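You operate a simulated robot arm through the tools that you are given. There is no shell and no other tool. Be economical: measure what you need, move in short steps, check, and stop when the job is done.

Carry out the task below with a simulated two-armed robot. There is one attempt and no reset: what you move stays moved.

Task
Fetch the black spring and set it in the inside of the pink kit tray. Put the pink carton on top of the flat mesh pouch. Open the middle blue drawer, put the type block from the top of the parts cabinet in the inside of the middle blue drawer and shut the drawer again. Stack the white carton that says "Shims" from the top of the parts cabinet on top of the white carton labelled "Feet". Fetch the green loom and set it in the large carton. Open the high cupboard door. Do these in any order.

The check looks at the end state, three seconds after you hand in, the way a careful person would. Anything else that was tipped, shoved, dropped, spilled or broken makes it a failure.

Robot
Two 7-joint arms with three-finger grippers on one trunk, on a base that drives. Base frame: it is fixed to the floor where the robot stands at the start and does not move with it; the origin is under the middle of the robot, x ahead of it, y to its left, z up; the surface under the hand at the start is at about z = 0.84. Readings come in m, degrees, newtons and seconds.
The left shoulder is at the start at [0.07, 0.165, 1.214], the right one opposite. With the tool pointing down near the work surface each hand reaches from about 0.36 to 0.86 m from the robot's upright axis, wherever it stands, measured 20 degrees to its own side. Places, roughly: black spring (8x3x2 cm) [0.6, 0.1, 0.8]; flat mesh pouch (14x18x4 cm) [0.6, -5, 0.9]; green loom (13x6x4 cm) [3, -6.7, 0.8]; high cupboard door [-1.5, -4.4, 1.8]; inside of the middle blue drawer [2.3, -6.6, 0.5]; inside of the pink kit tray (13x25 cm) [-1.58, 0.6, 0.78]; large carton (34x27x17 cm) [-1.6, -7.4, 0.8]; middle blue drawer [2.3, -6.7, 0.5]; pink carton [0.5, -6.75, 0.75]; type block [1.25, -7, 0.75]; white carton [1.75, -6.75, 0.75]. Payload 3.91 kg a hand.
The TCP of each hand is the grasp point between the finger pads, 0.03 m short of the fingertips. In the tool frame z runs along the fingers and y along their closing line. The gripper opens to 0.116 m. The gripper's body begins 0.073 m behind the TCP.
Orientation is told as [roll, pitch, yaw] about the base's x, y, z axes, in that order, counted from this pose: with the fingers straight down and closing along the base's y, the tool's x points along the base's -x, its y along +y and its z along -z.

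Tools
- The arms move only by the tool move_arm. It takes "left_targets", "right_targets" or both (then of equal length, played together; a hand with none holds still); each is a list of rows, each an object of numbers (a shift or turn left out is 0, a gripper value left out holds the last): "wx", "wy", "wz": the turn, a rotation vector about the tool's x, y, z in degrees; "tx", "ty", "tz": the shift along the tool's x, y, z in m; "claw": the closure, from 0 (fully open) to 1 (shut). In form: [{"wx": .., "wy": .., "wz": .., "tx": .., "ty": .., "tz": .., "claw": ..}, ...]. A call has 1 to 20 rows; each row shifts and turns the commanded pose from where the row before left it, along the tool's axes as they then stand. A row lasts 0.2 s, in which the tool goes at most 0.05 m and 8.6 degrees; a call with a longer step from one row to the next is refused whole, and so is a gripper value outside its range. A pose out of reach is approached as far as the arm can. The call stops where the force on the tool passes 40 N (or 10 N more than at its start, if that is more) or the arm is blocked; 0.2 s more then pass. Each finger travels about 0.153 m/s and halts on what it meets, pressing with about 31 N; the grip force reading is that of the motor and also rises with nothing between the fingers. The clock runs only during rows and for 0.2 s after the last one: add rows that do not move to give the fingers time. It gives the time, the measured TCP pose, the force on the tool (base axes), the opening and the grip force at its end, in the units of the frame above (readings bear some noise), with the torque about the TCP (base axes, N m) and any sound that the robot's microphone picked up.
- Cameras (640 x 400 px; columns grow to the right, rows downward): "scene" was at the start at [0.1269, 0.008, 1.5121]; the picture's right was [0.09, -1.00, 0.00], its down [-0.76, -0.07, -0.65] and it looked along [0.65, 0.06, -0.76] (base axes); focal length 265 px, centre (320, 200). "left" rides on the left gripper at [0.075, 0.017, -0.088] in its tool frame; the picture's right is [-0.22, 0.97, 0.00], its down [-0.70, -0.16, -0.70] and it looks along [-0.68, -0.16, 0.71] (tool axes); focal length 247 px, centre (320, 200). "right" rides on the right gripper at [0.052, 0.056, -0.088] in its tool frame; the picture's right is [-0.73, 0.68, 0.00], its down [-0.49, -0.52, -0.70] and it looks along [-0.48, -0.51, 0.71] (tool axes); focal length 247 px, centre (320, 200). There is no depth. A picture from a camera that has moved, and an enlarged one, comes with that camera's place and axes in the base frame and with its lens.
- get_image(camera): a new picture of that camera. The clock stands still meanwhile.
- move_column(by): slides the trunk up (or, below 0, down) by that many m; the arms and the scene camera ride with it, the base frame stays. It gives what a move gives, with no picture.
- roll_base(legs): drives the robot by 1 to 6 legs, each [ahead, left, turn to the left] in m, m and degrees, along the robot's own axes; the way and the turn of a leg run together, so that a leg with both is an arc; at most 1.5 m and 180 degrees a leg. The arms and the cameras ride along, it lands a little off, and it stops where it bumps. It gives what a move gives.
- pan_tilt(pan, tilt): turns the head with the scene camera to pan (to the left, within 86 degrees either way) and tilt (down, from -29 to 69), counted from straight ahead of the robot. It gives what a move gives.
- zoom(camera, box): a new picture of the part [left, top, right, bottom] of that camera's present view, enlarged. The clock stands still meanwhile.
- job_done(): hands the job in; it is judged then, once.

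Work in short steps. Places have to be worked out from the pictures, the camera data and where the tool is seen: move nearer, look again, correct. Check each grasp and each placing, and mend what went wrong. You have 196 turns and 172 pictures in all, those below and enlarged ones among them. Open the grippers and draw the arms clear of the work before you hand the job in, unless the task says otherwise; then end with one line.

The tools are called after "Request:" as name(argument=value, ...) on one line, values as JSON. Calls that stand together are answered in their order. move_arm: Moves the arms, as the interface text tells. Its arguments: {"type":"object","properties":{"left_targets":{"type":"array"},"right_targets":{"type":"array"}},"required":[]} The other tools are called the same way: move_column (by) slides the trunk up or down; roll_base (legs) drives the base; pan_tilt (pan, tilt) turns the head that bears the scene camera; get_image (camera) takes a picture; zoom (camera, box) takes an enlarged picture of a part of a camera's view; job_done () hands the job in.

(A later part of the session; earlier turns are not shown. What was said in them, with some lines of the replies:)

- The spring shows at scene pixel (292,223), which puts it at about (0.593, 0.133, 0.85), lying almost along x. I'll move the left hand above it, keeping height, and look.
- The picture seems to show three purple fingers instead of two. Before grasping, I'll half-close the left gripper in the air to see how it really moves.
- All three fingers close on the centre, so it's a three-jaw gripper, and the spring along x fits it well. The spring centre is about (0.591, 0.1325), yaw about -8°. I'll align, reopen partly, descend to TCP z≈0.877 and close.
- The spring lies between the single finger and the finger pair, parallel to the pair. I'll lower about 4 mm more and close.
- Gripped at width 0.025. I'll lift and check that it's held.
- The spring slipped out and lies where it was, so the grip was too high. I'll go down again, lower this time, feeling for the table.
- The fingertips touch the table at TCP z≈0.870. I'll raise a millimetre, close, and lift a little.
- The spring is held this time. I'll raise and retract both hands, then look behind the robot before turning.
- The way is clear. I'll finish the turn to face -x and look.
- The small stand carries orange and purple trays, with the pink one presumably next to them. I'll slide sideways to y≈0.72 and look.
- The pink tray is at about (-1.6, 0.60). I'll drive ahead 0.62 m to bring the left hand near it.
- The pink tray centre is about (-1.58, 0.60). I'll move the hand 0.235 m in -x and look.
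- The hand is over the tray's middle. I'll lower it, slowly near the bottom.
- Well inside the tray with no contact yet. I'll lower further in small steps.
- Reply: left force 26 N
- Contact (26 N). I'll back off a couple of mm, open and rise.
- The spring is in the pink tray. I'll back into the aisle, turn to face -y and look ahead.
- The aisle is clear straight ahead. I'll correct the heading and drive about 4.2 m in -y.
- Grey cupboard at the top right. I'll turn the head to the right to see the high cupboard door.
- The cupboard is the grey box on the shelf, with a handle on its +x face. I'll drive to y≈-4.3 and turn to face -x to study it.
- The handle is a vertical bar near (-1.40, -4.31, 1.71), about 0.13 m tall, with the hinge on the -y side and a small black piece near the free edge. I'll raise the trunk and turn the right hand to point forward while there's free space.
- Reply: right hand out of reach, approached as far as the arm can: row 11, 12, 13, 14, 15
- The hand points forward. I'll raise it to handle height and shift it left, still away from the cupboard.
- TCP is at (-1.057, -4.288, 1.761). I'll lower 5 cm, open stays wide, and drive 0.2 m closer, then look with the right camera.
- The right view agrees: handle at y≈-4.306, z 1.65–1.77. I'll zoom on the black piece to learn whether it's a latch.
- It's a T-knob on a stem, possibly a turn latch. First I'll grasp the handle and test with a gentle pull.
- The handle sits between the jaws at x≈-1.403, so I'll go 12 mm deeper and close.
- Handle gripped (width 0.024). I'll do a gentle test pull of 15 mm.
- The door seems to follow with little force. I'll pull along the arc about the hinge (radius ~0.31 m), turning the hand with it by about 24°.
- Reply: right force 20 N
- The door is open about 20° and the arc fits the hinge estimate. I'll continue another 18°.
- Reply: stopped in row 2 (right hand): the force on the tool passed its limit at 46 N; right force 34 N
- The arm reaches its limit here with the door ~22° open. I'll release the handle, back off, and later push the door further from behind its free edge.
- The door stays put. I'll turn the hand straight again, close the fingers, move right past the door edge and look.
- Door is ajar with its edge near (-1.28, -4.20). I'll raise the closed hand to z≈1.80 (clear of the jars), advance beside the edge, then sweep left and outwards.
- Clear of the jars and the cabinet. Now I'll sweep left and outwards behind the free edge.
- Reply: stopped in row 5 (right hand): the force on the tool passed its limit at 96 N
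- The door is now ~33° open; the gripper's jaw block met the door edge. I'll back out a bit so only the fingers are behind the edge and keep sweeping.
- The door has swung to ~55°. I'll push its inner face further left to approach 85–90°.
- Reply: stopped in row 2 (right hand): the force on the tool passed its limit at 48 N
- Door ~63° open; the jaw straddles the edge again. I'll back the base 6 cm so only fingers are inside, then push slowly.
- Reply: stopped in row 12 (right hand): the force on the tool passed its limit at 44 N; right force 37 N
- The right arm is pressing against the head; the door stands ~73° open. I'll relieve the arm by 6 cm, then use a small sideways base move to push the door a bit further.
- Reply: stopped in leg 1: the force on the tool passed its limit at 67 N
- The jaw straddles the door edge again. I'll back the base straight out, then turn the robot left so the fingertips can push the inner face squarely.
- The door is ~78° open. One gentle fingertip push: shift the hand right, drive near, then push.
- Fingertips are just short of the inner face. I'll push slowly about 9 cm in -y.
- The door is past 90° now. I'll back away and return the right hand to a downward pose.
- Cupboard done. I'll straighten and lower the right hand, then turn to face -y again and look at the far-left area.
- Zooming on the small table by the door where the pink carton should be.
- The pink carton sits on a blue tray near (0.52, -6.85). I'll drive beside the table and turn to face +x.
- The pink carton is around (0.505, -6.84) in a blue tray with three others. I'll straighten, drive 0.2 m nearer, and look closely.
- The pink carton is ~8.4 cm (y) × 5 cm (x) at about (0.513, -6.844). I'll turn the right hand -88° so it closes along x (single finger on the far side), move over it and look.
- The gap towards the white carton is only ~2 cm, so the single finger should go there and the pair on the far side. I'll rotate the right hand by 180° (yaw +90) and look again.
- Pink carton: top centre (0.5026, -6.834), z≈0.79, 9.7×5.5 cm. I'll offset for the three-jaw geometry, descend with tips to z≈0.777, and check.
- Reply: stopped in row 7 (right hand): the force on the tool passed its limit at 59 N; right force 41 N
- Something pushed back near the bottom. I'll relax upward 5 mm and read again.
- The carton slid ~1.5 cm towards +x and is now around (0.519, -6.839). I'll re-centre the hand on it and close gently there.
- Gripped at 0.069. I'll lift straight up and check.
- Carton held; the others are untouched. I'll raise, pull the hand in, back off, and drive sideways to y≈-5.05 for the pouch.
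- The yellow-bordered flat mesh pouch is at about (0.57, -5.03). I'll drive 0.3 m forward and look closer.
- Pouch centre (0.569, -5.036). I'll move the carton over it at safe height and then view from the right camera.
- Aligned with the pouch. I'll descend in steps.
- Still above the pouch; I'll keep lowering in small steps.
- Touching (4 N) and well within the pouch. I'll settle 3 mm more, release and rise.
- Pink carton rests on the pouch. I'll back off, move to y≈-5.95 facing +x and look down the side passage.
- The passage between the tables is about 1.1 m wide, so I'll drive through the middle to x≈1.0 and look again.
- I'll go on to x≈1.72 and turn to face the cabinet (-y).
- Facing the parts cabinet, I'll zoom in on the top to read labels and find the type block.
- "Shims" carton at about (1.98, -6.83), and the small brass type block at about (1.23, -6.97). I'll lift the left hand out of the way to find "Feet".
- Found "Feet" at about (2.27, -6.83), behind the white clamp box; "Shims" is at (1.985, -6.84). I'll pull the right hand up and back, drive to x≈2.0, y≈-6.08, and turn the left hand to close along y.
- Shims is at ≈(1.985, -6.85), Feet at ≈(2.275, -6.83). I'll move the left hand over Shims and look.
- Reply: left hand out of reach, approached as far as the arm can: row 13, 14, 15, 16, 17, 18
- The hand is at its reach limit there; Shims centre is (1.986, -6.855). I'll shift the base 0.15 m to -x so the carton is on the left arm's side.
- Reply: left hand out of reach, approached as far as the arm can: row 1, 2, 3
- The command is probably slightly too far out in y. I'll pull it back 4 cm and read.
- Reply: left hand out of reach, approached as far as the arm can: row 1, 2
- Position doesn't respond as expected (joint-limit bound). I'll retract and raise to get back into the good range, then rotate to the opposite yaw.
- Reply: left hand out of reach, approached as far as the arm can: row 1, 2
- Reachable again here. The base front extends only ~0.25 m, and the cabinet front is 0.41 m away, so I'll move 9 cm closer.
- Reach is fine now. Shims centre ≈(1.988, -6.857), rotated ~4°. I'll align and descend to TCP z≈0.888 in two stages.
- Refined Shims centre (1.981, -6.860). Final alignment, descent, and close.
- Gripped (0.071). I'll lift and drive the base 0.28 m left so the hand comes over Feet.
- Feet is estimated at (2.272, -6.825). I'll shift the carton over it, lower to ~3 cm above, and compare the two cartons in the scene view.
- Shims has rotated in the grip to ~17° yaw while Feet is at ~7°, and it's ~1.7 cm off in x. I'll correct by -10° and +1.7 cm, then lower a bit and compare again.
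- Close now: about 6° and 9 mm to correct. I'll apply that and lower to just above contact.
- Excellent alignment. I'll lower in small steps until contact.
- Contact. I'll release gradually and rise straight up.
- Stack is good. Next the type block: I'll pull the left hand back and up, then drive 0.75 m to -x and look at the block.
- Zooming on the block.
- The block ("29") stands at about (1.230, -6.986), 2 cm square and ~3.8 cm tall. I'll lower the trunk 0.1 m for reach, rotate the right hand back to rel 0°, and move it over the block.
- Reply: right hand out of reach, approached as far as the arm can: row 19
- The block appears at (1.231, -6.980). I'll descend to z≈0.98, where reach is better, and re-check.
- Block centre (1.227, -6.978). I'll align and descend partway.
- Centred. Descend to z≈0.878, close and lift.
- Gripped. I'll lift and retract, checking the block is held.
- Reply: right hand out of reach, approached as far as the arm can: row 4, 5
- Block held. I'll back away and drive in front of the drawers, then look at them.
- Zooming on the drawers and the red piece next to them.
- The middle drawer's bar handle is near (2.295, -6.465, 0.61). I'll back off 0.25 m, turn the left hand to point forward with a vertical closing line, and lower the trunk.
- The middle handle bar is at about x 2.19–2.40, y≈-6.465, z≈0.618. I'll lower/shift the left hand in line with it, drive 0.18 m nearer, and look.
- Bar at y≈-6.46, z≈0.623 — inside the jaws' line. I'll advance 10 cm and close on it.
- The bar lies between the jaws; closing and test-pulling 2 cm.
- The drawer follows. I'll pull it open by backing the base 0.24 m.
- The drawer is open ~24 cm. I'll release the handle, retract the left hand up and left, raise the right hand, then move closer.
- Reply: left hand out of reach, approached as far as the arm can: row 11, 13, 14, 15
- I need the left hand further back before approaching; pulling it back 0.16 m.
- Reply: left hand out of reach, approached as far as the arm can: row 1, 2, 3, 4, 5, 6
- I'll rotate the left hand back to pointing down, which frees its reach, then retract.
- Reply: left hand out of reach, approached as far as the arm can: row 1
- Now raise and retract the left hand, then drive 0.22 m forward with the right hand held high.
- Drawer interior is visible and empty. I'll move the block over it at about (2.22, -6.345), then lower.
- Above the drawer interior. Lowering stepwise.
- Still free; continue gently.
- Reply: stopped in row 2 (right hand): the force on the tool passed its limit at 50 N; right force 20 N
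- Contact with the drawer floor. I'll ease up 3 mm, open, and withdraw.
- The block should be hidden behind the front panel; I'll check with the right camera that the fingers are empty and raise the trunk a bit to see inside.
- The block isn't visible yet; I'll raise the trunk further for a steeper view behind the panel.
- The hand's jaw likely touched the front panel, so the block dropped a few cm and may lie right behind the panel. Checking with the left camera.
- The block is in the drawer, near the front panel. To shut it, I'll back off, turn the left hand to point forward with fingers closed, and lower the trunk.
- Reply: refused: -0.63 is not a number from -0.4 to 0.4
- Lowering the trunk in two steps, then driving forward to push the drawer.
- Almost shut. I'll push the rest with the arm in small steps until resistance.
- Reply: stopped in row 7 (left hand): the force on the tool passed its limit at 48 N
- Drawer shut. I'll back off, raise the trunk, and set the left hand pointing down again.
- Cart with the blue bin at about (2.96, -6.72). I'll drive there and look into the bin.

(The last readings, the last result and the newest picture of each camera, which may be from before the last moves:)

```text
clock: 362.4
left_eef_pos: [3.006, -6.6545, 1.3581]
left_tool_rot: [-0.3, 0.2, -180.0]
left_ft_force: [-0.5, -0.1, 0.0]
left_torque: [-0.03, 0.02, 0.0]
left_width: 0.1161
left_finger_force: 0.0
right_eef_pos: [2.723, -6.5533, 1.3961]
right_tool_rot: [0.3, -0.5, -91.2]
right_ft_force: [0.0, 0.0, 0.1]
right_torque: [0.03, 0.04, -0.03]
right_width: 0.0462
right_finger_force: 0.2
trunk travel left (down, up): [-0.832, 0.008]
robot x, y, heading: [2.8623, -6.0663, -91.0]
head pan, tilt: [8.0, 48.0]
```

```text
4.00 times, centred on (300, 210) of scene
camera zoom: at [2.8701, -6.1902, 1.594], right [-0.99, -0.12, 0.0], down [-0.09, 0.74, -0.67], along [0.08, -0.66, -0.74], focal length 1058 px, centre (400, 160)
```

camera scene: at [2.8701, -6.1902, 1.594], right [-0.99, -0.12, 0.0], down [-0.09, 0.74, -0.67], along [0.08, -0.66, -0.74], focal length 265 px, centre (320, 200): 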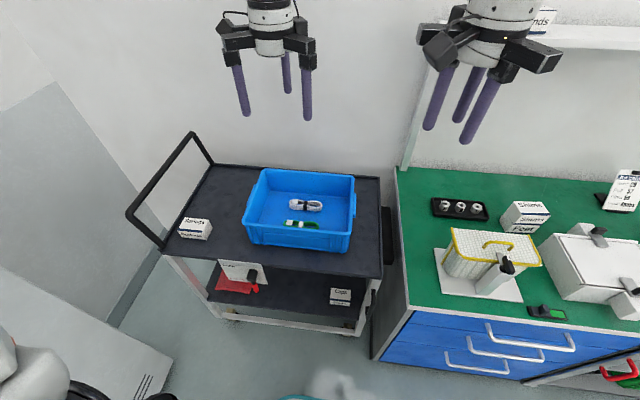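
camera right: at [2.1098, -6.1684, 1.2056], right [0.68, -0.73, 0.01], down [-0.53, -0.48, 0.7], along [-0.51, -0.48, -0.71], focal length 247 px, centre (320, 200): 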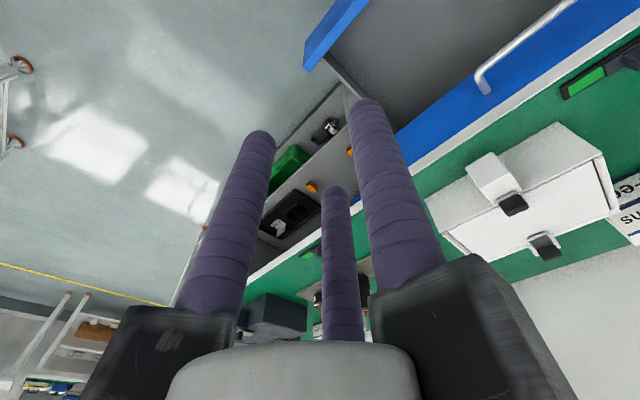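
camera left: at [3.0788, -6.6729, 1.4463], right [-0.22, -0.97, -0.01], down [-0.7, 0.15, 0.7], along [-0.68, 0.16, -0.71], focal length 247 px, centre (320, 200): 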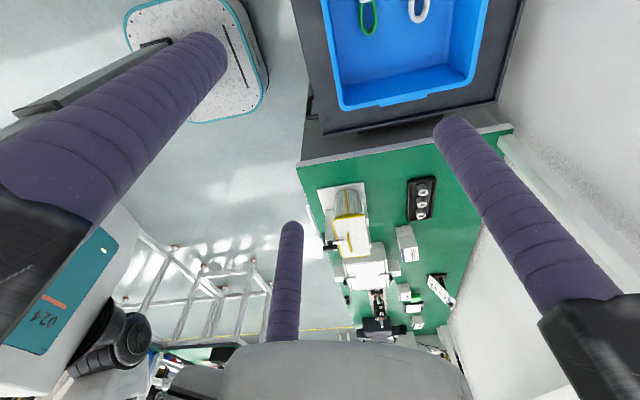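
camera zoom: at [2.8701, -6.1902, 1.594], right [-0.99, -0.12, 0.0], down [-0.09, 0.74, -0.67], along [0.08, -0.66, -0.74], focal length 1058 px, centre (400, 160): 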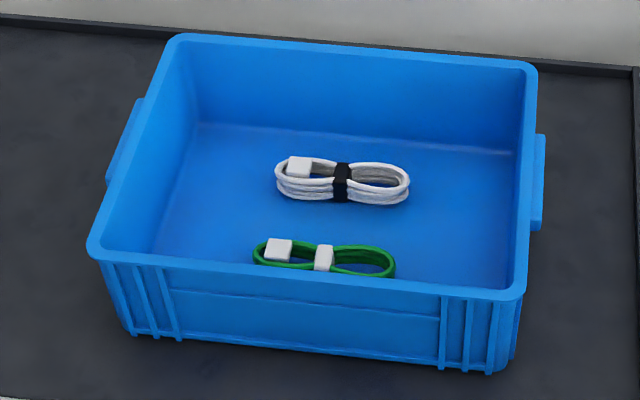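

The green loom lies along x in the bin at about (3.005, -6.75). I'll lower the trunk 0.1 m, bring the left hand above it and look again.

Request:
move_column(by=-0.1)

Request:
move_arm(left_targets=[{"ty": 0.04}, {"ty": 0.04}, {"tz": 0.045}, {"tz": 0.045}, {"tz": 0.045}, {"tz": 0.045}, {"tz": 0.04}, {}])

Request:
get_image(camera="left")

Request:
zoom(camera="scene", box=[200, 100, 400, 260])

```text
clock: 363.8
left_eef_pos: [3.0064, -6.6545, 1.2577]
left_tool_rot: [-0.3, 0.1, -179.9]
left_ft_force: [1.1, -0.3, -0.2]
left_torque: [0.0, 0.0, -0.01]
left_width: 0.116
left_finger_force: 0.0
right_eef_pos: [2.723, -6.5525, 1.2969]
right_tool_rot: [0.3, -0.5, -91.2]
right_ft_force: [0.3, -0.2, -0.5]
right_torque: [0.03, -0.03, -0.02]
right_width: 0.0465
right_finger_force: 0.0
trunk travel left (down, up): [-0.732, 0.108]
robot x, y, heading: [2.861, -6.0595, -91.1]
head pan, tilt: [8.0, 48.0]
```

```text
clock: 365.6
left_eef_pos: [3.0037, -6.7332, 1.0381]
left_tool_rot: [-0.3, 0.2, -179.8]
left_ft_force: [-0.5, -0.4, 0.5]
left_torque: [-0.06, 0.01, 0.03]
left_width: 0.1159
left_finger_force: 0.0
right_eef_pos: [2.7229, -6.5526, 1.2978]
right_tool_rot: [0.4, -0.6, -91.3]
right_ft_force: [0.3, -0.2, -0.1]
right_torque: [0.01, -0.03, -0.01]
right_width: 0.0463
right_finger_force: 0.0
trunk travel left (down, up): [-0.732, 0.108]
robot x, y, heading: [2.8628, -6.0649, -90.7]
head pan, tilt: [8.0, 48.0]
```

```text
39 pictures are left
camera left: at [3.0781, -6.7508, 1.1262], right [-0.22, -0.97, -0.01], down [-0.7, 0.15, 0.7], along [-0.68, 0.16, -0.71], focal length 247 px, centre (320, 200)
```

left: 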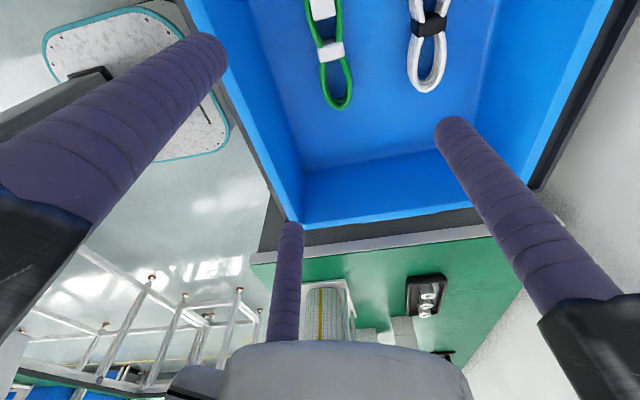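

```text
2.50 times, centred on (300, 180) of scene
camera zoom: at [2.8699, -6.1889, 1.4941], right [-0.99, -0.12, 0.0], down [-0.09, 0.74, -0.67], along [0.08, -0.66, -0.74], focal length 662 px, centre (370, 250)
```

zoom: 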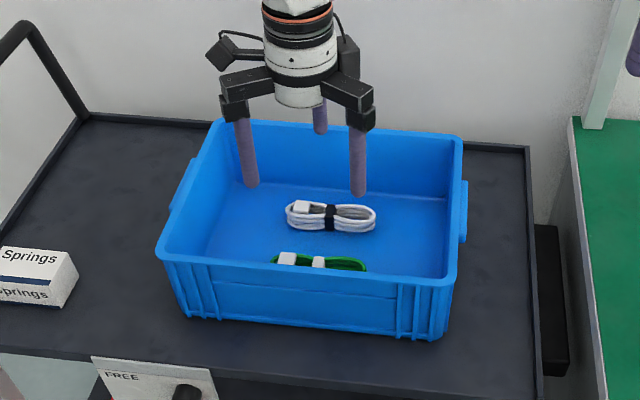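

Loom centre ≈(3.005, -6.743), ~4 cm wide; bin rim at z≈0.917 and floor ≈0.795, so the hand clears the wall. I'll part-close, descend, and check.

Request:
move_arm(left_targets=[{"claw": 0.28}, {"tz": 0.04}, {"tz": 0.04}, {"tz": 0.04}, {"tz": 0.035}, {}])

Request:
get_image(camera="left")

```text
clock: 367.0
left_eef_pos: [3.0076, -6.7311, 0.8797]
left_tool_rot: [-0.4, 0.0, -179.9]
left_ft_force: [-0.1, 0.5, 0.3]
left_torque: [-0.05, 0.01, 0.01]
left_width: 0.0833
left_finger_force: 0.1
right_eef_pos: [2.7225, -6.552, 1.2984]
right_tool_rot: [0.3, -0.6, -91.1]
right_ft_force: [0.4, -0.6, -0.6]
right_torque: [-0.03, 0.01, 0.02]
right_width: 0.0461
right_finger_force: 0.1
trunk travel left (down, up): [-0.732, 0.108]
robot x, y, heading: [2.8596, -6.062, -90.8]
head pan, tilt: [8.0, 48.0]
```

```text
37 pictures are left
camera left: at [3.0811, -6.7485, 0.9693], right [-0.22, -0.97, -0.01], down [-0.7, 0.15, 0.7], along [-0.68, 0.16, -0.71], focal length 247 px, centre (320, 200)
```

left: 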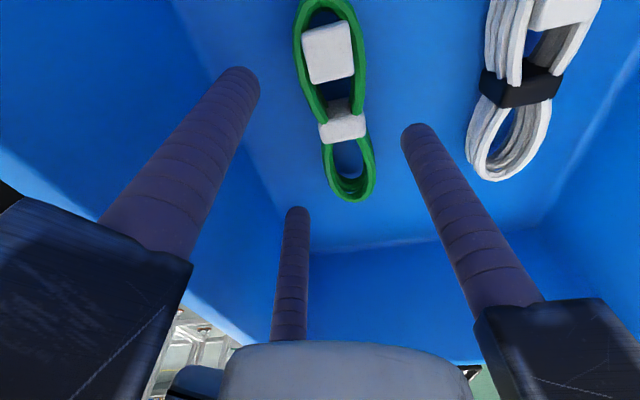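

Aligned: loom between the single finger and the pair. Descend the last 4.5 cm and close.

Request:
move_arm(left_targets=[{"tz": 0.02}, {"tz": 0.015}, {"tz": 0.008}, {"tz": 0.004}, {}])

```text
clock: 368.2
left_eef_pos: [3.0058, -6.7321, 0.8347]
left_tool_rot: [-0.1, 0.1, -179.9]
left_ft_force: [1.3, 0.6, 8.7]
left_torque: [-0.39, -0.09, -0.06]
left_width: 0.083
left_finger_force: 0.1
right_eef_pos: [2.7227, -6.5524, 1.297]
right_tool_rot: [0.3, -0.7, -91.2]
right_ft_force: [0.8, -0.6, -0.7]
right_torque: [0.05, -0.01, -0.02]
right_width: 0.0463
right_finger_force: 0.1
trunk travel left (down, up): [-0.732, 0.108]
robot x, y, heading: [2.8619, -6.0632, -90.9]
head pan, tilt: [8.0, 48.0]
```

Fingertips just touch the bin floor (9 N). I'll raise 2 mm, close, and lift a little.

Request:
move_arm(left_targets=[{"tz": -0.002}, {"claw": 0.5}, {"claw": 0.7}, {"claw": 1}, {"claw": 1}, {}, {"tz": -0.02}, {"tz": -0.03}, {"tz": -0.03}, {}])

Request:
get_image(camera="left")

```text
clock: 370.4
left_eef_pos: [3.0056, -6.7331, 0.9183]
left_tool_rot: [-0.4, 0.2, -179.8]
left_ft_force: [0.4, 0.1, -0.4]
left_torque: [0.02, 0.01, 0.0]
left_width: 0.0572
left_finger_force: 31.4
right_eef_pos: [2.721, -6.5521, 1.2958]
right_tool_rot: [0.3, -0.5, -91.2]
right_ft_force: [-0.2, 0.3, 0.2]
right_torque: [0.02, -0.02, 0.01]
right_width: 0.0461
right_finger_force: 0.1
trunk travel left (down, up): [-0.732, 0.108]
robot x, y, heading: [2.8621, -6.0637, -91.0]
head pan, tilt: [8.0, 48.0]
```

```text
36 pictures are left
camera left: at [3.0786, -6.7505, 1.0066], right [-0.22, -0.97, -0.01], down [-0.7, 0.15, 0.7], along [-0.68, 0.16, -0.71], focal length 247 px, centre (320, 200)
```

left: 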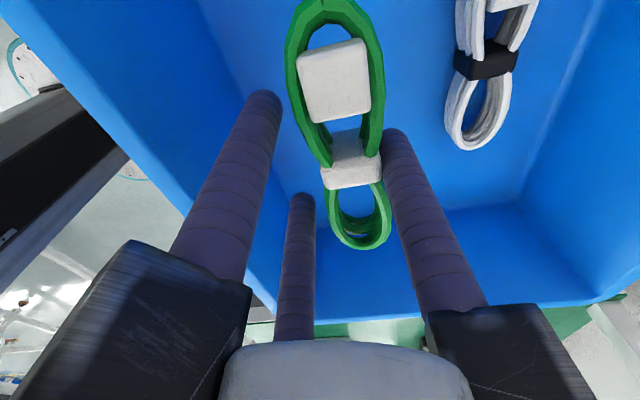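

Loom held. I'll lift clear of the bin, retract, back up, and turn to face -x.

Request:
move_arm(left_targets=[{"tz": -0.04}, {"tz": -0.045}, {"tz": -0.045}, {"tz": -0.045}, {"tz": -0.04}, {"ty": -0.045}, {"ty": -0.045}, {"ty": -0.045}, {"ty": -0.045}, {}])

Request:
roll_base(legs=[[-0.15, 0, 0], [0, 0, -89]])

Request:
get_image(camera="left")

Request:
pan_tilt(pan=0, tilt=18)

Request:
get_image(camera="scene")

```text
clock: 372.6
left_eef_pos: [3.0043, -6.5553, 1.1292]
left_tool_rot: [-0.4, 0.1, -179.9]
left_ft_force: [-1.3, -0.6, -0.6]
left_torque: [0.02, 0.03, 0.0]
left_width: 0.0572
left_finger_force: 31.3
right_eef_pos: [2.7217, -6.5536, 1.296]
right_tool_rot: [0.3, -0.5, -91.1]
right_ft_force: [-0.5, -0.5, -0.3]
right_torque: [0.0, 0.0, 0.02]
right_width: 0.0465
right_finger_force: 0.2
trunk travel left (down, up): [-0.732, 0.108]
robot x, y, heading: [2.864, -6.0629, -90.6]
head pan, tilt: [8.0, 48.0]
```

```text
clock: 377.7
left_eef_pos: [2.3746, -6.0724, 1.1294]
left_tool_rot: [-0.4, 0.1, 91.7]
left_ft_force: [0.3, -0.1, -0.5]
left_torque: [-0.01, -0.04, 0.03]
left_width: 0.0573
left_finger_force: 31.2
right_eef_pos: [2.3699, -5.7883, 1.2967]
right_tool_rot: [0.2, -0.5, -179.6]
right_ft_force: [-0.1, -0.5, 0.3]
right_torque: [-0.02, -0.02, 0.0]
right_width: 0.0464
right_finger_force: 0.1
trunk travel left (down, up): [-0.732, 0.108]
robot x, y, heading: [2.8657, -5.914, -179.1]
head pan, tilt: [8.0, 48.0]
```

```text
35 pictures are left
camera left: at [2.3589, -6.1467, 1.2182], right [-0.98, 0.19, -0.01], down [0.13, 0.7, 0.7], along [0.14, 0.69, -0.71], focal length 247 px, centre (320, 200)
```

left: 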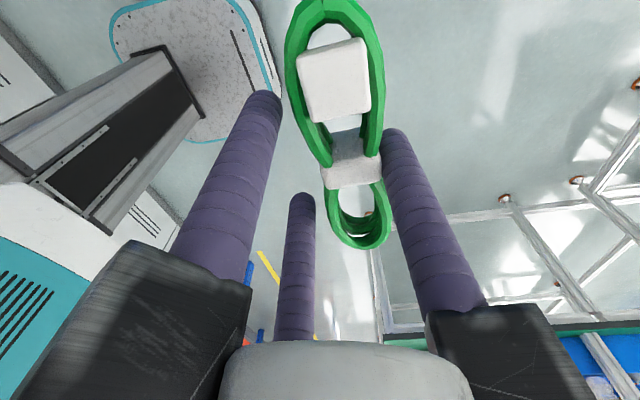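

```text
clock: 378.7
left_eef_pos: [2.3761, -6.0718, 1.129]
left_tool_rot: [-0.4, 0.0, 91.7]
left_ft_force: [0.8, 0.1, -0.6]
left_torque: [0.01, -0.03, 0.05]
left_width: 0.0574
left_finger_force: 30.4
right_eef_pos: [2.3699, -5.7901, 1.297]
right_tool_rot: [0.3, -0.5, -179.6]
right_ft_force: [-0.4, 0.2, -0.8]
right_torque: [0.01, -0.01, 0.05]
right_width: 0.0467
right_finger_force: 0.1
trunk travel left (down, up): [-0.732, 0.108]
robot x, y, heading: [2.864, -5.9126, -179.2]
head pan, tilt: [0.0, 18.0]
```

```text
34 pictures are left
camera scene: at [2.7199, -5.9153, 1.5401], right [-0.01, 1.0, 0.0], down [0.31, 0.0, -0.95], along [-0.95, -0.01, -0.31], focal length 265 px, centre (320, 200)
```

scene: 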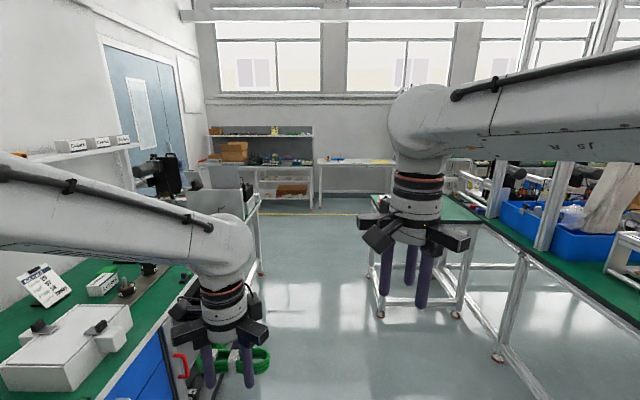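

Passage clear. I'll drive 3.3 m along it.

Request:
roll_base(legs=[[1.5, 0, -0.3], [1.5, 0, 0], [0.3, 0, 0]])

Request:
pan_tilt(pan=40, tilt=28)

Request:
get_image(camera="scene")

```text
clock: 394.5
left_eef_pos: [-0.8628, -5.8926, 1.1294]
left_tool_rot: [-0.4, 0.2, 87.7]
left_ft_force: [0.2, -0.2, -0.8]
left_torque: [0.0, 0.03, 0.05]
left_width: 0.0572
left_finger_force: 30.7
right_eef_pos: [-0.849, -5.6109, 1.2982]
right_tool_rot: [0.4, -0.6, 176.4]
right_ft_force: [-0.5, 0.0, 0.3]
right_torque: [-0.01, 0.02, -0.03]
right_width: 0.0464
right_finger_force: 0.0
trunk travel left (down, up): [-0.732, 0.108]
robot x, y, heading: [-0.3644, -5.7731, 176.4]
head pan, tilt: [0.0, 18.0]
```

```text
clock: 395.6
left_eef_pos: [-0.8636, -5.8926, 1.1307]
left_tool_rot: [-0.4, 0.1, 87.8]
left_ft_force: [0.4, 0.9, -0.1]
left_torque: [0.0, 0.01, -0.02]
left_width: 0.0575
left_finger_force: 31.1
right_eef_pos: [-0.8487, -5.6101, 1.2975]
right_tool_rot: [0.3, -0.7, 176.4]
right_ft_force: [-0.4, 0.2, 0.6]
right_torque: [-0.02, -0.02, 0.01]
right_width: 0.0462
right_finger_force: 0.1
trunk travel left (down, up): [-0.732, 0.108]
robot x, y, heading: [-0.3639, -5.7697, 176.7]
head pan, tilt: [40.0, 28.0]
```

```text
33 pictures are left
camera scene: at [-0.4892, -5.8207, 1.5241], right [-0.6, 0.8, 0.0], down [0.38, 0.28, -0.88], along [-0.71, -0.53, -0.47], focal length 265 px, centre (320, 200)
```

scene: 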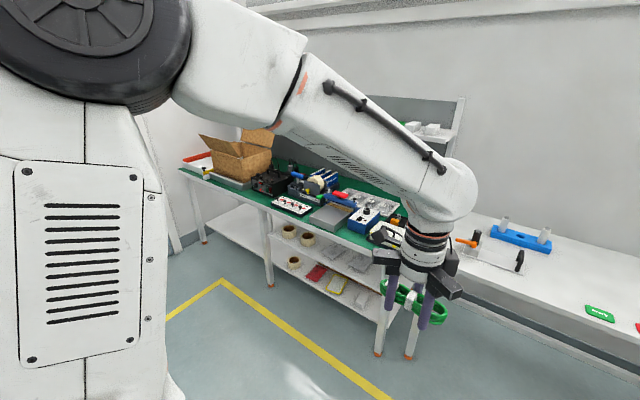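

The open carton is on the far-left table, near (-1.6, -7.4). I'll straighten, slide 1.4 m left (-y) and look again.

Request:
roll_base(legs=[[0, 0, 3.3], [0, 1.4, 0]])

Request:
pan_tilt(pan=12, tilt=30)

Request:
get_image(camera="scene")

```text
clock: 402.9
left_eef_pos: [-0.8614, -7.3011, 1.1305]
left_tool_rot: [-0.4, 0.1, 90.7]
left_ft_force: [0.0, -0.5, -1.3]
left_torque: [0.0, -0.01, 0.01]
left_width: 0.0572
left_finger_force: 31.3
right_eef_pos: [-0.8612, -7.0174, 1.298]
right_tool_rot: [0.4, -0.7, 179.4]
right_ft_force: [-0.5, 0.0, -0.3]
right_torque: [0.0, 0.01, 0.01]
right_width: 0.0465
right_finger_force: 0.0
trunk travel left (down, up): [-0.732, 0.108]
robot x, y, heading: [-0.3692, -7.1551, 179.4]
head pan, tilt: [40.0, 28.0]
```

```text
clock: 403.8
left_eef_pos: [-0.8612, -7.3009, 1.1299]
left_tool_rot: [-0.4, 0.1, 90.6]
left_ft_force: [-0.4, 0.2, -1.0]
left_torque: [-0.02, -0.02, 0.02]
left_width: 0.0574
left_finger_force: 31.0
right_eef_pos: [-0.8613, -7.0173, 1.2975]
right_tool_rot: [0.3, -0.5, 179.4]
right_ft_force: [0.6, 0.3, 0.9]
right_torque: [-0.01, -0.07, 0.01]
right_width: 0.0465
right_finger_force: 0.1
trunk travel left (down, up): [-0.732, 0.108]
robot x, y, heading: [-0.3704, -7.1509, 179.8]
head pan, tilt: [12.0, 30.0]
```

```text
32 pictures are left
camera scene: at [-0.509, -7.1687, 1.5209], right [-0.2, 0.98, 0.0], down [0.49, 0.1, -0.87], along [-0.85, -0.18, -0.5], focal length 265 px, centre (320, 200)
```

scene: 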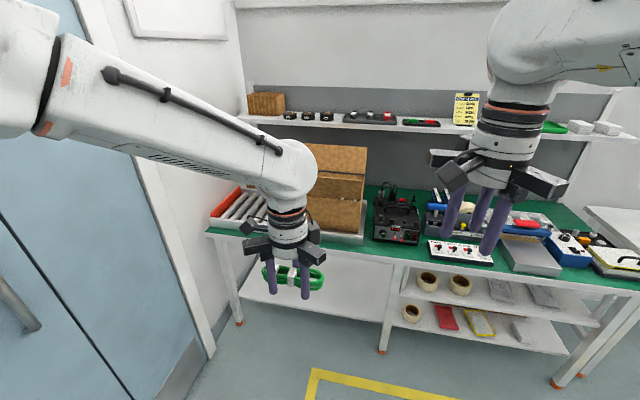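

The carton is behind the left hand. I'll raise the hand and trunk to look into it.

Request:
move_arm(left_targets=[{"tz": -0.045}, {"tz": -0.045}, {"tz": -0.045}, {"tx": 0.045}, {"tx": 0.045}, {"tx": 0.045}, {}])

Request:
move_column(by=0.1)

Request:
roll_base(legs=[[0.25, 0, 0]])

Request:
pan_tilt(pan=12, tilt=35)

Request:
get_image(camera="scene")

```text
clock: 405.4
left_eef_pos: [-0.86, -7.4341, 1.2664]
left_tool_rot: [-0.4, 0.3, 90.7]
left_ft_force: [0.1, 1.1, -0.9]
left_torque: [0.0, -0.02, -0.02]
left_width: 0.0574
left_finger_force: 30.9
right_eef_pos: [-0.8621, -7.0158, 1.2975]
right_tool_rot: [0.3, -0.6, 179.4]
right_ft_force: [-0.4, 0.9, 0.6]
right_torque: [-0.04, -0.01, 0.0]
right_width: 0.0466
right_finger_force: 0.1
trunk travel left (down, up): [-0.732, 0.108]
robot x, y, heading: [-0.3713, -7.1489, 180.0]
head pan, tilt: [12.0, 30.0]
```

```text
clock: 406.7
left_eef_pos: [-0.8597, -7.4347, 1.3663]
left_tool_rot: [-0.4, 0.2, 90.7]
left_ft_force: [0.8, -0.4, -0.5]
left_torque: [-0.01, -0.06, -0.03]
left_width: 0.0575
left_finger_force: 31.3
right_eef_pos: [-0.8615, -7.0163, 1.3971]
right_tool_rot: [0.3, -0.6, 179.3]
right_ft_force: [0.6, -0.4, 0.0]
right_torque: [0.01, -0.01, 0.04]
right_width: 0.046
right_finger_force: 0.1
trunk travel left (down, up): [-0.832, 0.008]
robot x, y, heading: [-0.3683, -7.1498, 179.5]
head pan, tilt: [12.0, 30.0]
```

```text
clock: 408.6
left_eef_pos: [-1.1071, -7.4303, 1.3676]
left_tool_rot: [-0.3, 0.1, 90.4]
left_ft_force: [0.3, -0.7, -0.6]
left_torque: [0.03, -0.01, -0.02]
left_width: 0.0573
left_finger_force: 31.4
right_eef_pos: [-1.1067, -7.0144, 1.3996]
right_tool_rot: [0.3, -0.7, 179.2]
right_ft_force: [-0.1, -0.7, 0.4]
right_torque: [0.04, 0.01, -0.01]
right_width: 0.0463
right_finger_force: 0.1
trunk travel left (down, up): [-0.832, 0.008]
robot x, y, heading: [-0.6218, -7.1507, 179.5]
head pan, tilt: [12.0, 30.0]
```

```text
clock: 409.2
left_eef_pos: [-1.1091, -7.4303, 1.3663]
left_tool_rot: [-0.3, 0.1, 90.4]
left_ft_force: [0.1, -0.1, -0.7]
left_torque: [0.03, -0.02, -0.03]
left_width: 0.0572
left_finger_force: 30.7
right_eef_pos: [-1.1093, -7.0145, 1.398]
right_tool_rot: [0.4, -0.6, 179.2]
right_ft_force: [-0.1, 0.5, 0.1]
right_torque: [-0.04, -0.04, -0.01]
right_width: 0.0463
right_finger_force: 0.0
trunk travel left (down, up): [-0.832, 0.008]
robot x, y, heading: [-0.6181, -7.1483, 179.7]
head pan, tilt: [12.0, 35.0]
```

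```text
31 pictures are left
camera scene: at [-0.7552, -7.1658, 1.6131], right [-0.2, 0.98, 0.0], down [0.56, 0.11, -0.82], along [-0.8, -0.16, -0.57], focal length 265 px, centre (320, 200)
```

scene: 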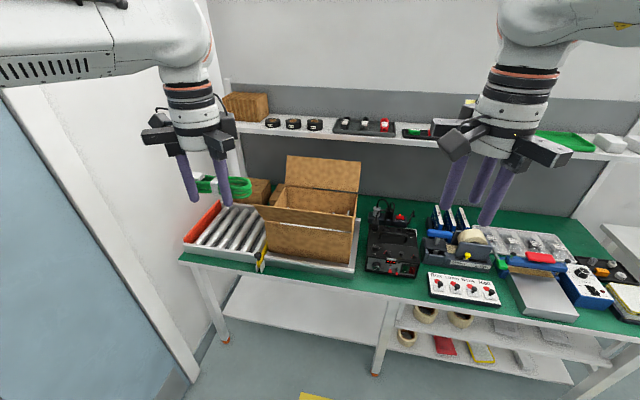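

Request:
zoom(camera="scene", box=[220, 140, 400, 280])

```text
2.86 times, centred on (310, 210) of scene
camera zoom: at [-0.7552, -7.1658, 1.6131], right [-0.2, 0.98, 0.0], down [0.56, 0.11, -0.82], along [-0.8, -0.16, -0.57], focal length 756 px, centre (349, 171)
```

zoom: 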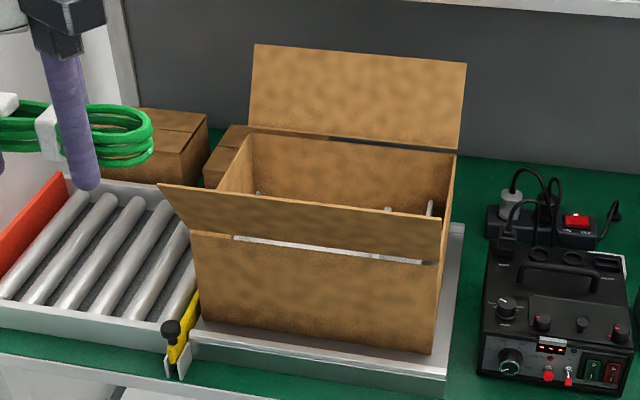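

Carton opening spans about x -1.74…-1.47, y -7.53…-7.19. I'll drive 0.3 m closer and move the loom above its centre.

Request:
roll_base(legs=[[0.3, 0, 0]])

Request:
move_arm(left_targets=[{"ty": 0.045, "tx": -0.018}, {"ty": 0.045, "tx": -0.018}, {"ty": 0.045, "tx": -0.018}, {"ty": 0.045, "tx": -0.016}, {"tz": 0.04}, {"tz": 0.04}, {"tz": 0.04}, {}])

Request:
get_image(camera="left")

Request:
get_image(camera="scene")

```text
clock: 411.3
left_eef_pos: [-1.4149, -7.426, 1.3678]
left_tool_rot: [-0.4, 0.1, 90.2]
left_ft_force: [-0.4, 0.5, -0.2]
left_torque: [0.02, 0.02, 0.05]
left_width: 0.0574
left_finger_force: 30.6
right_eef_pos: [-1.4154, -7.0092, 1.3985]
right_tool_rot: [0.3, -0.7, 179.2]
right_ft_force: [0.3, -0.4, 0.8]
right_torque: [0.0, 0.03, 0.0]
right_width: 0.0461
right_finger_force: 0.0
trunk travel left (down, up): [-0.832, 0.008]
robot x, y, heading: [-0.9233, -7.145, 179.3]
head pan, tilt: [12.0, 35.0]
```

```text
clock: 413.1
left_eef_pos: [-1.5978, -7.3557, 1.2462]
left_tool_rot: [-0.3, 0.2, 90.2]
left_ft_force: [0.9, -0.2, -0.8]
left_torque: [-0.02, 0.03, -0.02]
left_width: 0.0577
left_finger_force: 31.0
right_eef_pos: [-1.4164, -7.0091, 1.398]
right_tool_rot: [0.4, -0.6, 179.1]
right_ft_force: [0.0, -0.3, -1.1]
right_torque: [-0.01, -0.01, -0.01]
right_width: 0.0463
right_finger_force: 0.2
trunk travel left (down, up): [-0.832, 0.008]
robot x, y, heading: [-0.9258, -7.1473, 179.6]
head pan, tilt: [12.0, 35.0]
```

```text
29 pictures are left
camera left: at [-1.6144, -7.4298, 1.3347], right [-0.98, 0.22, -0.01], down [0.15, 0.7, 0.7], along [0.16, 0.68, -0.71], focal length 247 px, centre (320, 200)
```

left: 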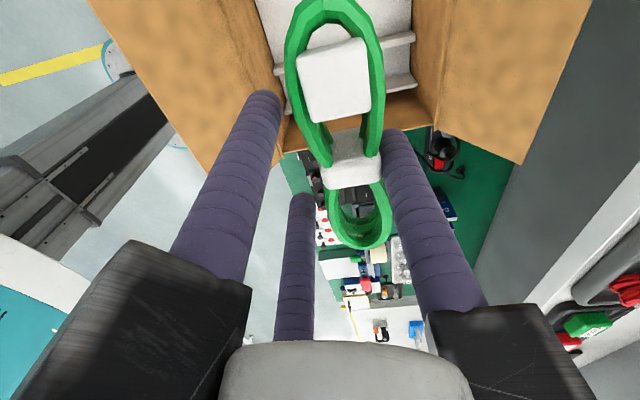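

```text
28 pictures are left
camera scene: at [-1.0622, -7.1624, 1.6131], right [-0.2, 0.98, 0.0], down [0.56, 0.11, -0.82], along [-0.8, -0.16, -0.57], focal length 265 px, centre (320, 200)
```

scene: 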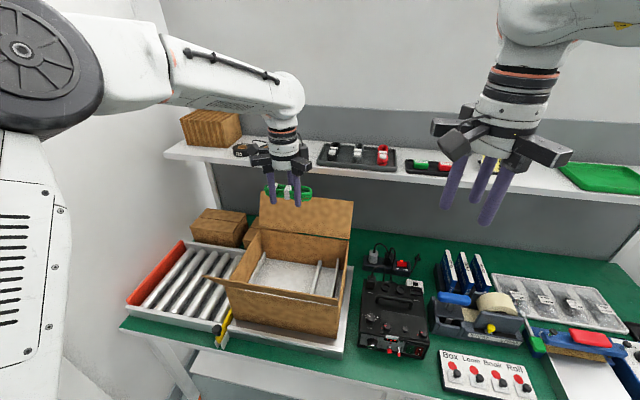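

The loom is centred over the carton opening. Descending to z≈0.93.

Request:
move_arm(left_targets=[{"ty": 0.004, "tz": 0.03}, {"tz": 0.04}, {"tz": 0.04}, {"tz": 0.04}, {"tz": 0.04}, {"tz": 0.04}, {"tz": 0.04}, {"tz": 0.04}, {}])

Request:
get_image(camera="left")

Request:
zoom(camera="scene", box=[180, 120, 400, 360])

```text
clock: 415.1
left_eef_pos: [-1.5955, -7.3548, 0.9363]
left_tool_rot: [-0.4, 0.1, 90.3]
left_ft_force: [0.5, -0.6, -1.1]
left_torque: [-0.01, 0.0, 0.02]
left_width: 0.0574
left_finger_force: 30.8
right_eef_pos: [-1.4164, -7.0098, 1.3981]
right_tool_rot: [0.3, -0.6, 179.2]
right_ft_force: [0.4, -0.5, -0.6]
right_torque: [0.01, 0.02, 0.02]
right_width: 0.0465
right_finger_force: 0.2
trunk travel left (down, up): [-0.832, 0.008]
robot x, y, heading: [-0.9256, -7.1488, 179.4]
head pan, tilt: [12.0, 35.0]
```

```text
27 pictures are left
camera left: at [-1.614, -7.4296, 1.0247], right [-0.98, 0.22, -0.01], down [0.15, 0.7, 0.7], along [0.16, 0.68, -0.71], focal length 247 px, centre (320, 200)
```

left: 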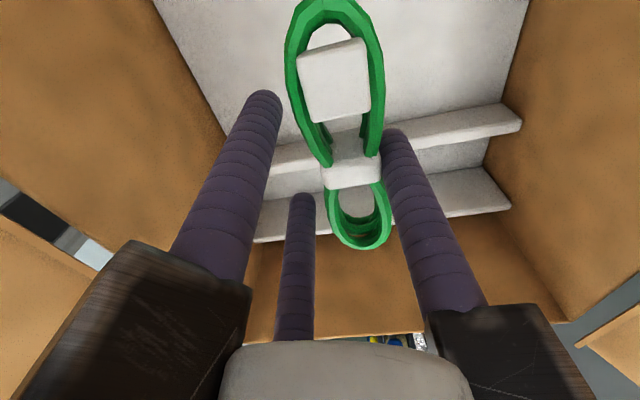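

```text
1.67 times, centred on (290, 240) of scene
camera zoom: at [-1.0623, -7.1623, 1.6131], right [-0.2, 0.98, 0.0], down [0.56, 0.11, -0.82], along [-0.8, -0.16, -0.57], focal length 441 px, centre (370, 133)
```

zoom: 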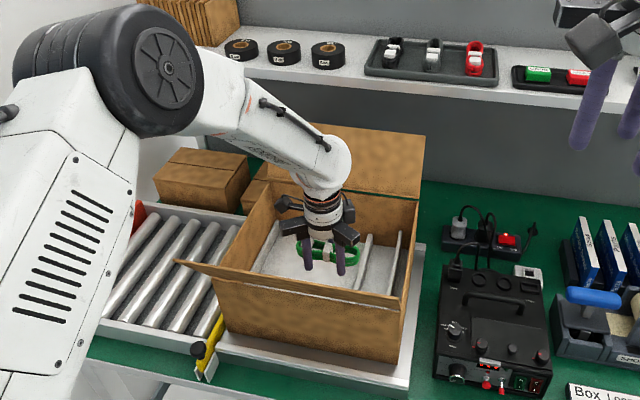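

There are ribs towards the +y side, so I'll shift 4.5 cm to -y where the floor is flat, then lower gently.

Request:
move_arm(left_targets=[{"tx": 0.025}, {"tx": 0.02}, {"tz": 0.02}, {"tz": 0.02}, {"tz": 0.015}, {}])

Request:
get_image(camera="left")

```text
clock: 416.5
left_eef_pos: [-1.5981, -7.4005, 0.8814]
left_tool_rot: [-0.3, 0.1, 90.3]
left_ft_force: [-0.2, -0.7, -1.2]
left_torque: [0.0, -0.01, -0.02]
left_width: 0.0575
left_finger_force: 31.3
right_eef_pos: [-1.4177, -7.0095, 1.3983]
right_tool_rot: [0.3, -0.5, 179.1]
right_ft_force: [-0.9, 0.4, 0.0]
right_torque: [-0.04, 0.0, -0.01]
right_width: 0.0465
right_finger_force: 0.0
trunk travel left (down, up): [-0.832, 0.008]
robot x, y, heading: [-0.9249, -7.1443, 179.4]
head pan, tilt: [12.0, 35.0]
```

```text
25 pictures are left
camera left: at [-1.6152, -7.4752, 0.97], right [-0.98, 0.22, -0.01], down [0.15, 0.7, 0.7], along [0.16, 0.68, -0.71], focal length 247 px, centre (320, 200)
```

left: 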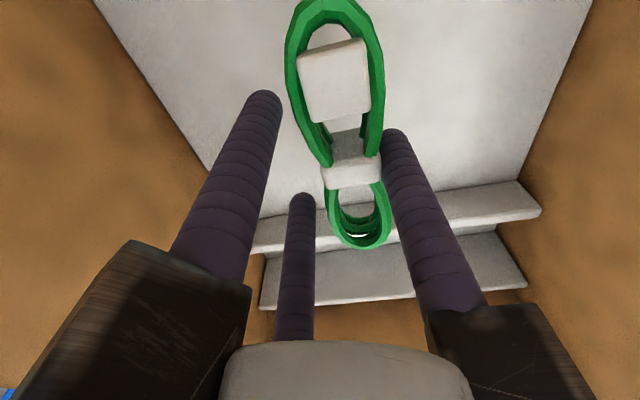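

Clear. Lowering the rest in 8–10 mm steps until contact.

Request:
move_arm(left_targets=[{"tz": 0.008}, {"tz": 0.008}, {"tz": 0.006}, {"tz": 0.006}, {}])

```text
clock: 417.7
left_eef_pos: [-1.5994, -7.4029, 0.8538]
left_tool_rot: [-0.3, 0.1, 90.2]
left_ft_force: [-0.3, 0.0, -1.3]
left_torque: [-0.01, -0.04, 0.01]
left_width: 0.0574
left_finger_force: 31.0
right_eef_pos: [-1.4163, -7.0107, 1.398]
right_tool_rot: [0.2, -0.5, 179.1]
right_ft_force: [0.4, 0.2, -1.1]
right_torque: [0.0, 0.0, -0.02]
right_width: 0.0462
right_finger_force: 0.1
trunk travel left (down, up): [-0.832, 0.008]
robot x, y, heading: [-0.9227, -7.1447, 179.3]
head pan, tilt: [12.0, 35.0]
```

Request:
move_arm(left_targets=[{"tz": 0.006}, {"tz": 0.006}, {"tz": 0.006}, {"tz": 0.005}, {}])

Request:
get_image(camera="left")

```text
clock: 418.9
left_eef_pos: [-1.5981, -7.4022, 0.8345]
left_tool_rot: [0.0, 0.1, 90.3]
left_ft_force: [1.6, -4.1, 20.2]
left_torque: [-0.12, 0.26, -0.04]
left_width: 0.0574
left_finger_force: 30.7
right_eef_pos: [-1.4139, -7.0087, 1.3979]
right_tool_rot: [0.4, -0.6, 179.0]
right_ft_force: [-0.2, -0.2, 1.0]
right_torque: [-0.01, -0.01, 0.02]
right_width: 0.0463
right_finger_force: 0.0
trunk travel left (down, up): [-0.832, 0.008]
robot x, y, heading: [-0.9287, -7.145, 179.7]
head pan, tilt: [12.0, 35.0]
```

```text
24 pictures are left
camera left: at [-1.6157, -7.4773, 0.9229], right [-0.98, 0.22, 0.0], down [0.16, 0.7, 0.7], along [0.15, 0.68, -0.72], focal length 247 px, centre (320, 200)
```

left: 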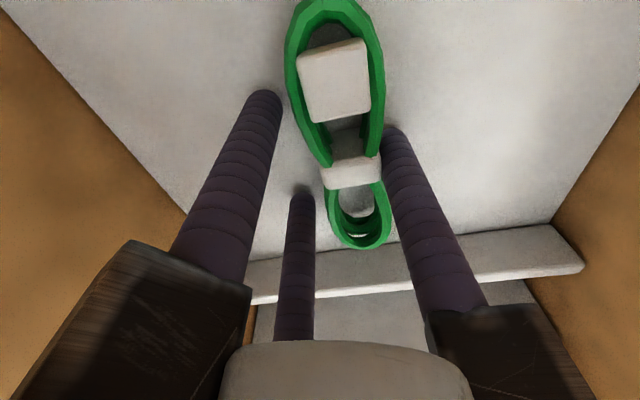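

On the floor (20 N). I'll ease up 2 mm, open, and withdraw straight up.

Request:
move_arm(left_targets=[{"tz": -0.002}, {"claw": 0.4}, {"claw": 0.25}, {}, {"tz": -0.02}, {"tz": -0.03}, {"tz": -0.04}, {"tz": -0.045}, {"tz": -0.045}, {"tz": -0.045}, {"tz": -0.045}, {"tz": -0.045}, {"tz": -0.045}, {"tz": -0.04}, {}])

Request:
get_image(camera="scene")

```text
clock: 422.1
left_eef_pos: [-1.6023, -7.4022, 1.2293]
left_tool_rot: [-0.4, 0.1, 90.2]
left_ft_force: [-0.7, 0.1, -0.6]
left_torque: [0.0, -0.02, 0.02]
left_width: 0.0869
left_finger_force: 0.0
right_eef_pos: [-1.4171, -7.0103, 1.3976]
right_tool_rot: [0.3, -0.6, 179.1]
right_ft_force: [-0.2, -0.3, -0.9]
right_torque: [-0.02, -0.05, 0.02]
right_width: 0.0462
right_finger_force: 0.0
trunk travel left (down, up): [-0.832, 0.008]
robot x, y, heading: [-0.9262, -7.1487, 179.6]
head pan, tilt: [12.0, 35.0]
```

```text
23 pictures are left
camera scene: at [-1.0631, -7.1626, 1.613], right [-0.2, 0.98, 0.0], down [0.56, 0.11, -0.82], along [-0.8, -0.16, -0.57], focal length 265 px, centre (320, 200)
```

scene: 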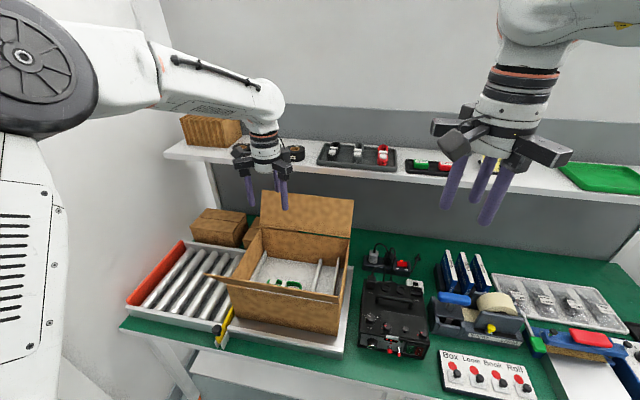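

The loom is in the carton. I'll back away, open both grippers, and glance at the cupboard and pouch for a final check.

Request:
roll_base(legs=[[-0.45, 0, 0]])

Request:
move_arm(left_targets=[{"ty": -0.04, "claw": 0}, {"ty": -0.04}, {"ty": -0.04}, {"ty": -0.04}, {}], right_targets=[{"claw": 0}, {}, {}, {}, {}])

Request:
pan_tilt(pan=-68, tilt=5)

Request:
get_image(camera="scene")

```text
clock: 424.8
left_eef_pos: [-1.1535, -7.4071, 1.229]
left_tool_rot: [-0.4, 0.1, 90.2]
left_ft_force: [0.0, 0.9, 0.3]
left_torque: [0.03, -0.01, 0.0]
left_width: 0.0872
left_finger_force: 0.0
right_eef_pos: [-0.9674, -7.0147, 1.3983]
right_tool_rot: [0.3, -0.5, 179.1]
right_ft_force: [-0.1, 0.2, -0.3]
right_torque: [0.01, -0.04, 0.0]
right_width: 0.0464
right_finger_force: 0.1
trunk travel left (down, up): [-0.832, 0.008]
robot x, y, heading: [-0.4772, -7.1533, 179.2]
head pan, tilt: [12.0, 35.0]
```

```text
clock: 426.0
left_eef_pos: [-0.9917, -7.4084, 1.2285]
left_tool_rot: [-0.5, 0.1, 90.2]
left_ft_force: [-0.5, 1.0, -0.2]
left_torque: [-0.03, -0.03, 0.01]
left_width: 0.1158
left_finger_force: 0.0
right_eef_pos: [-0.9666, -7.014, 1.3964]
right_tool_rot: [0.3, -0.7, 179.0]
right_ft_force: [0.1, 1.0, 0.1]
right_torque: [0.01, -0.05, 0.01]
right_width: 0.1161
right_finger_force: 0.1
trunk travel left (down, up): [-0.832, 0.008]
robot x, y, heading: [-0.4761, -7.1508, 179.4]
head pan, tilt: [12.0, 35.0]
```

```text
clock: 427.6
left_eef_pos: [-0.992, -7.4081, 1.2279]
left_tool_rot: [-0.3, 0.2, 90.1]
left_ft_force: [-0.4, -0.3, 0.0]
left_torque: [0.01, -0.03, -0.02]
left_width: 0.1162
left_finger_force: 0.0
right_eef_pos: [-0.9658, -7.0143, 1.3973]
right_tool_rot: [0.3, -0.5, 179.1]
right_ft_force: [-1.3, -0.7, -0.9]
right_torque: [0.0, -0.02, -0.01]
right_width: 0.1162
right_finger_force: 0.1
trunk travel left (down, up): [-0.832, 0.008]
robot x, y, heading: [-0.4751, -7.1504, 179.1]
head pan, tilt: [-68.0, 5.0]
```

```text
22 pictures are left
camera scene: at [-0.5587, -7.0648, 1.6613], right [0.93, 0.36, 0.0], down [0.03, -0.08, -1.0], along [-0.36, 0.93, -0.09], focal length 265 px, centre (320, 200)
```

scene: 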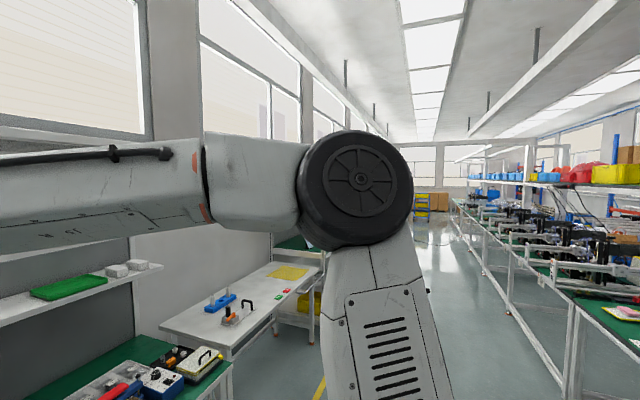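

All six jobs are finished and checked as I went. Both grippers are open and the arms are clear, so I'm handing in.

Request:
job_done()

```text
The job is handed in.
```

All six jobs are done and handed in; I watched each one finish, but could not re-check the cupboard door at the end because the robot's arm blocked the view.
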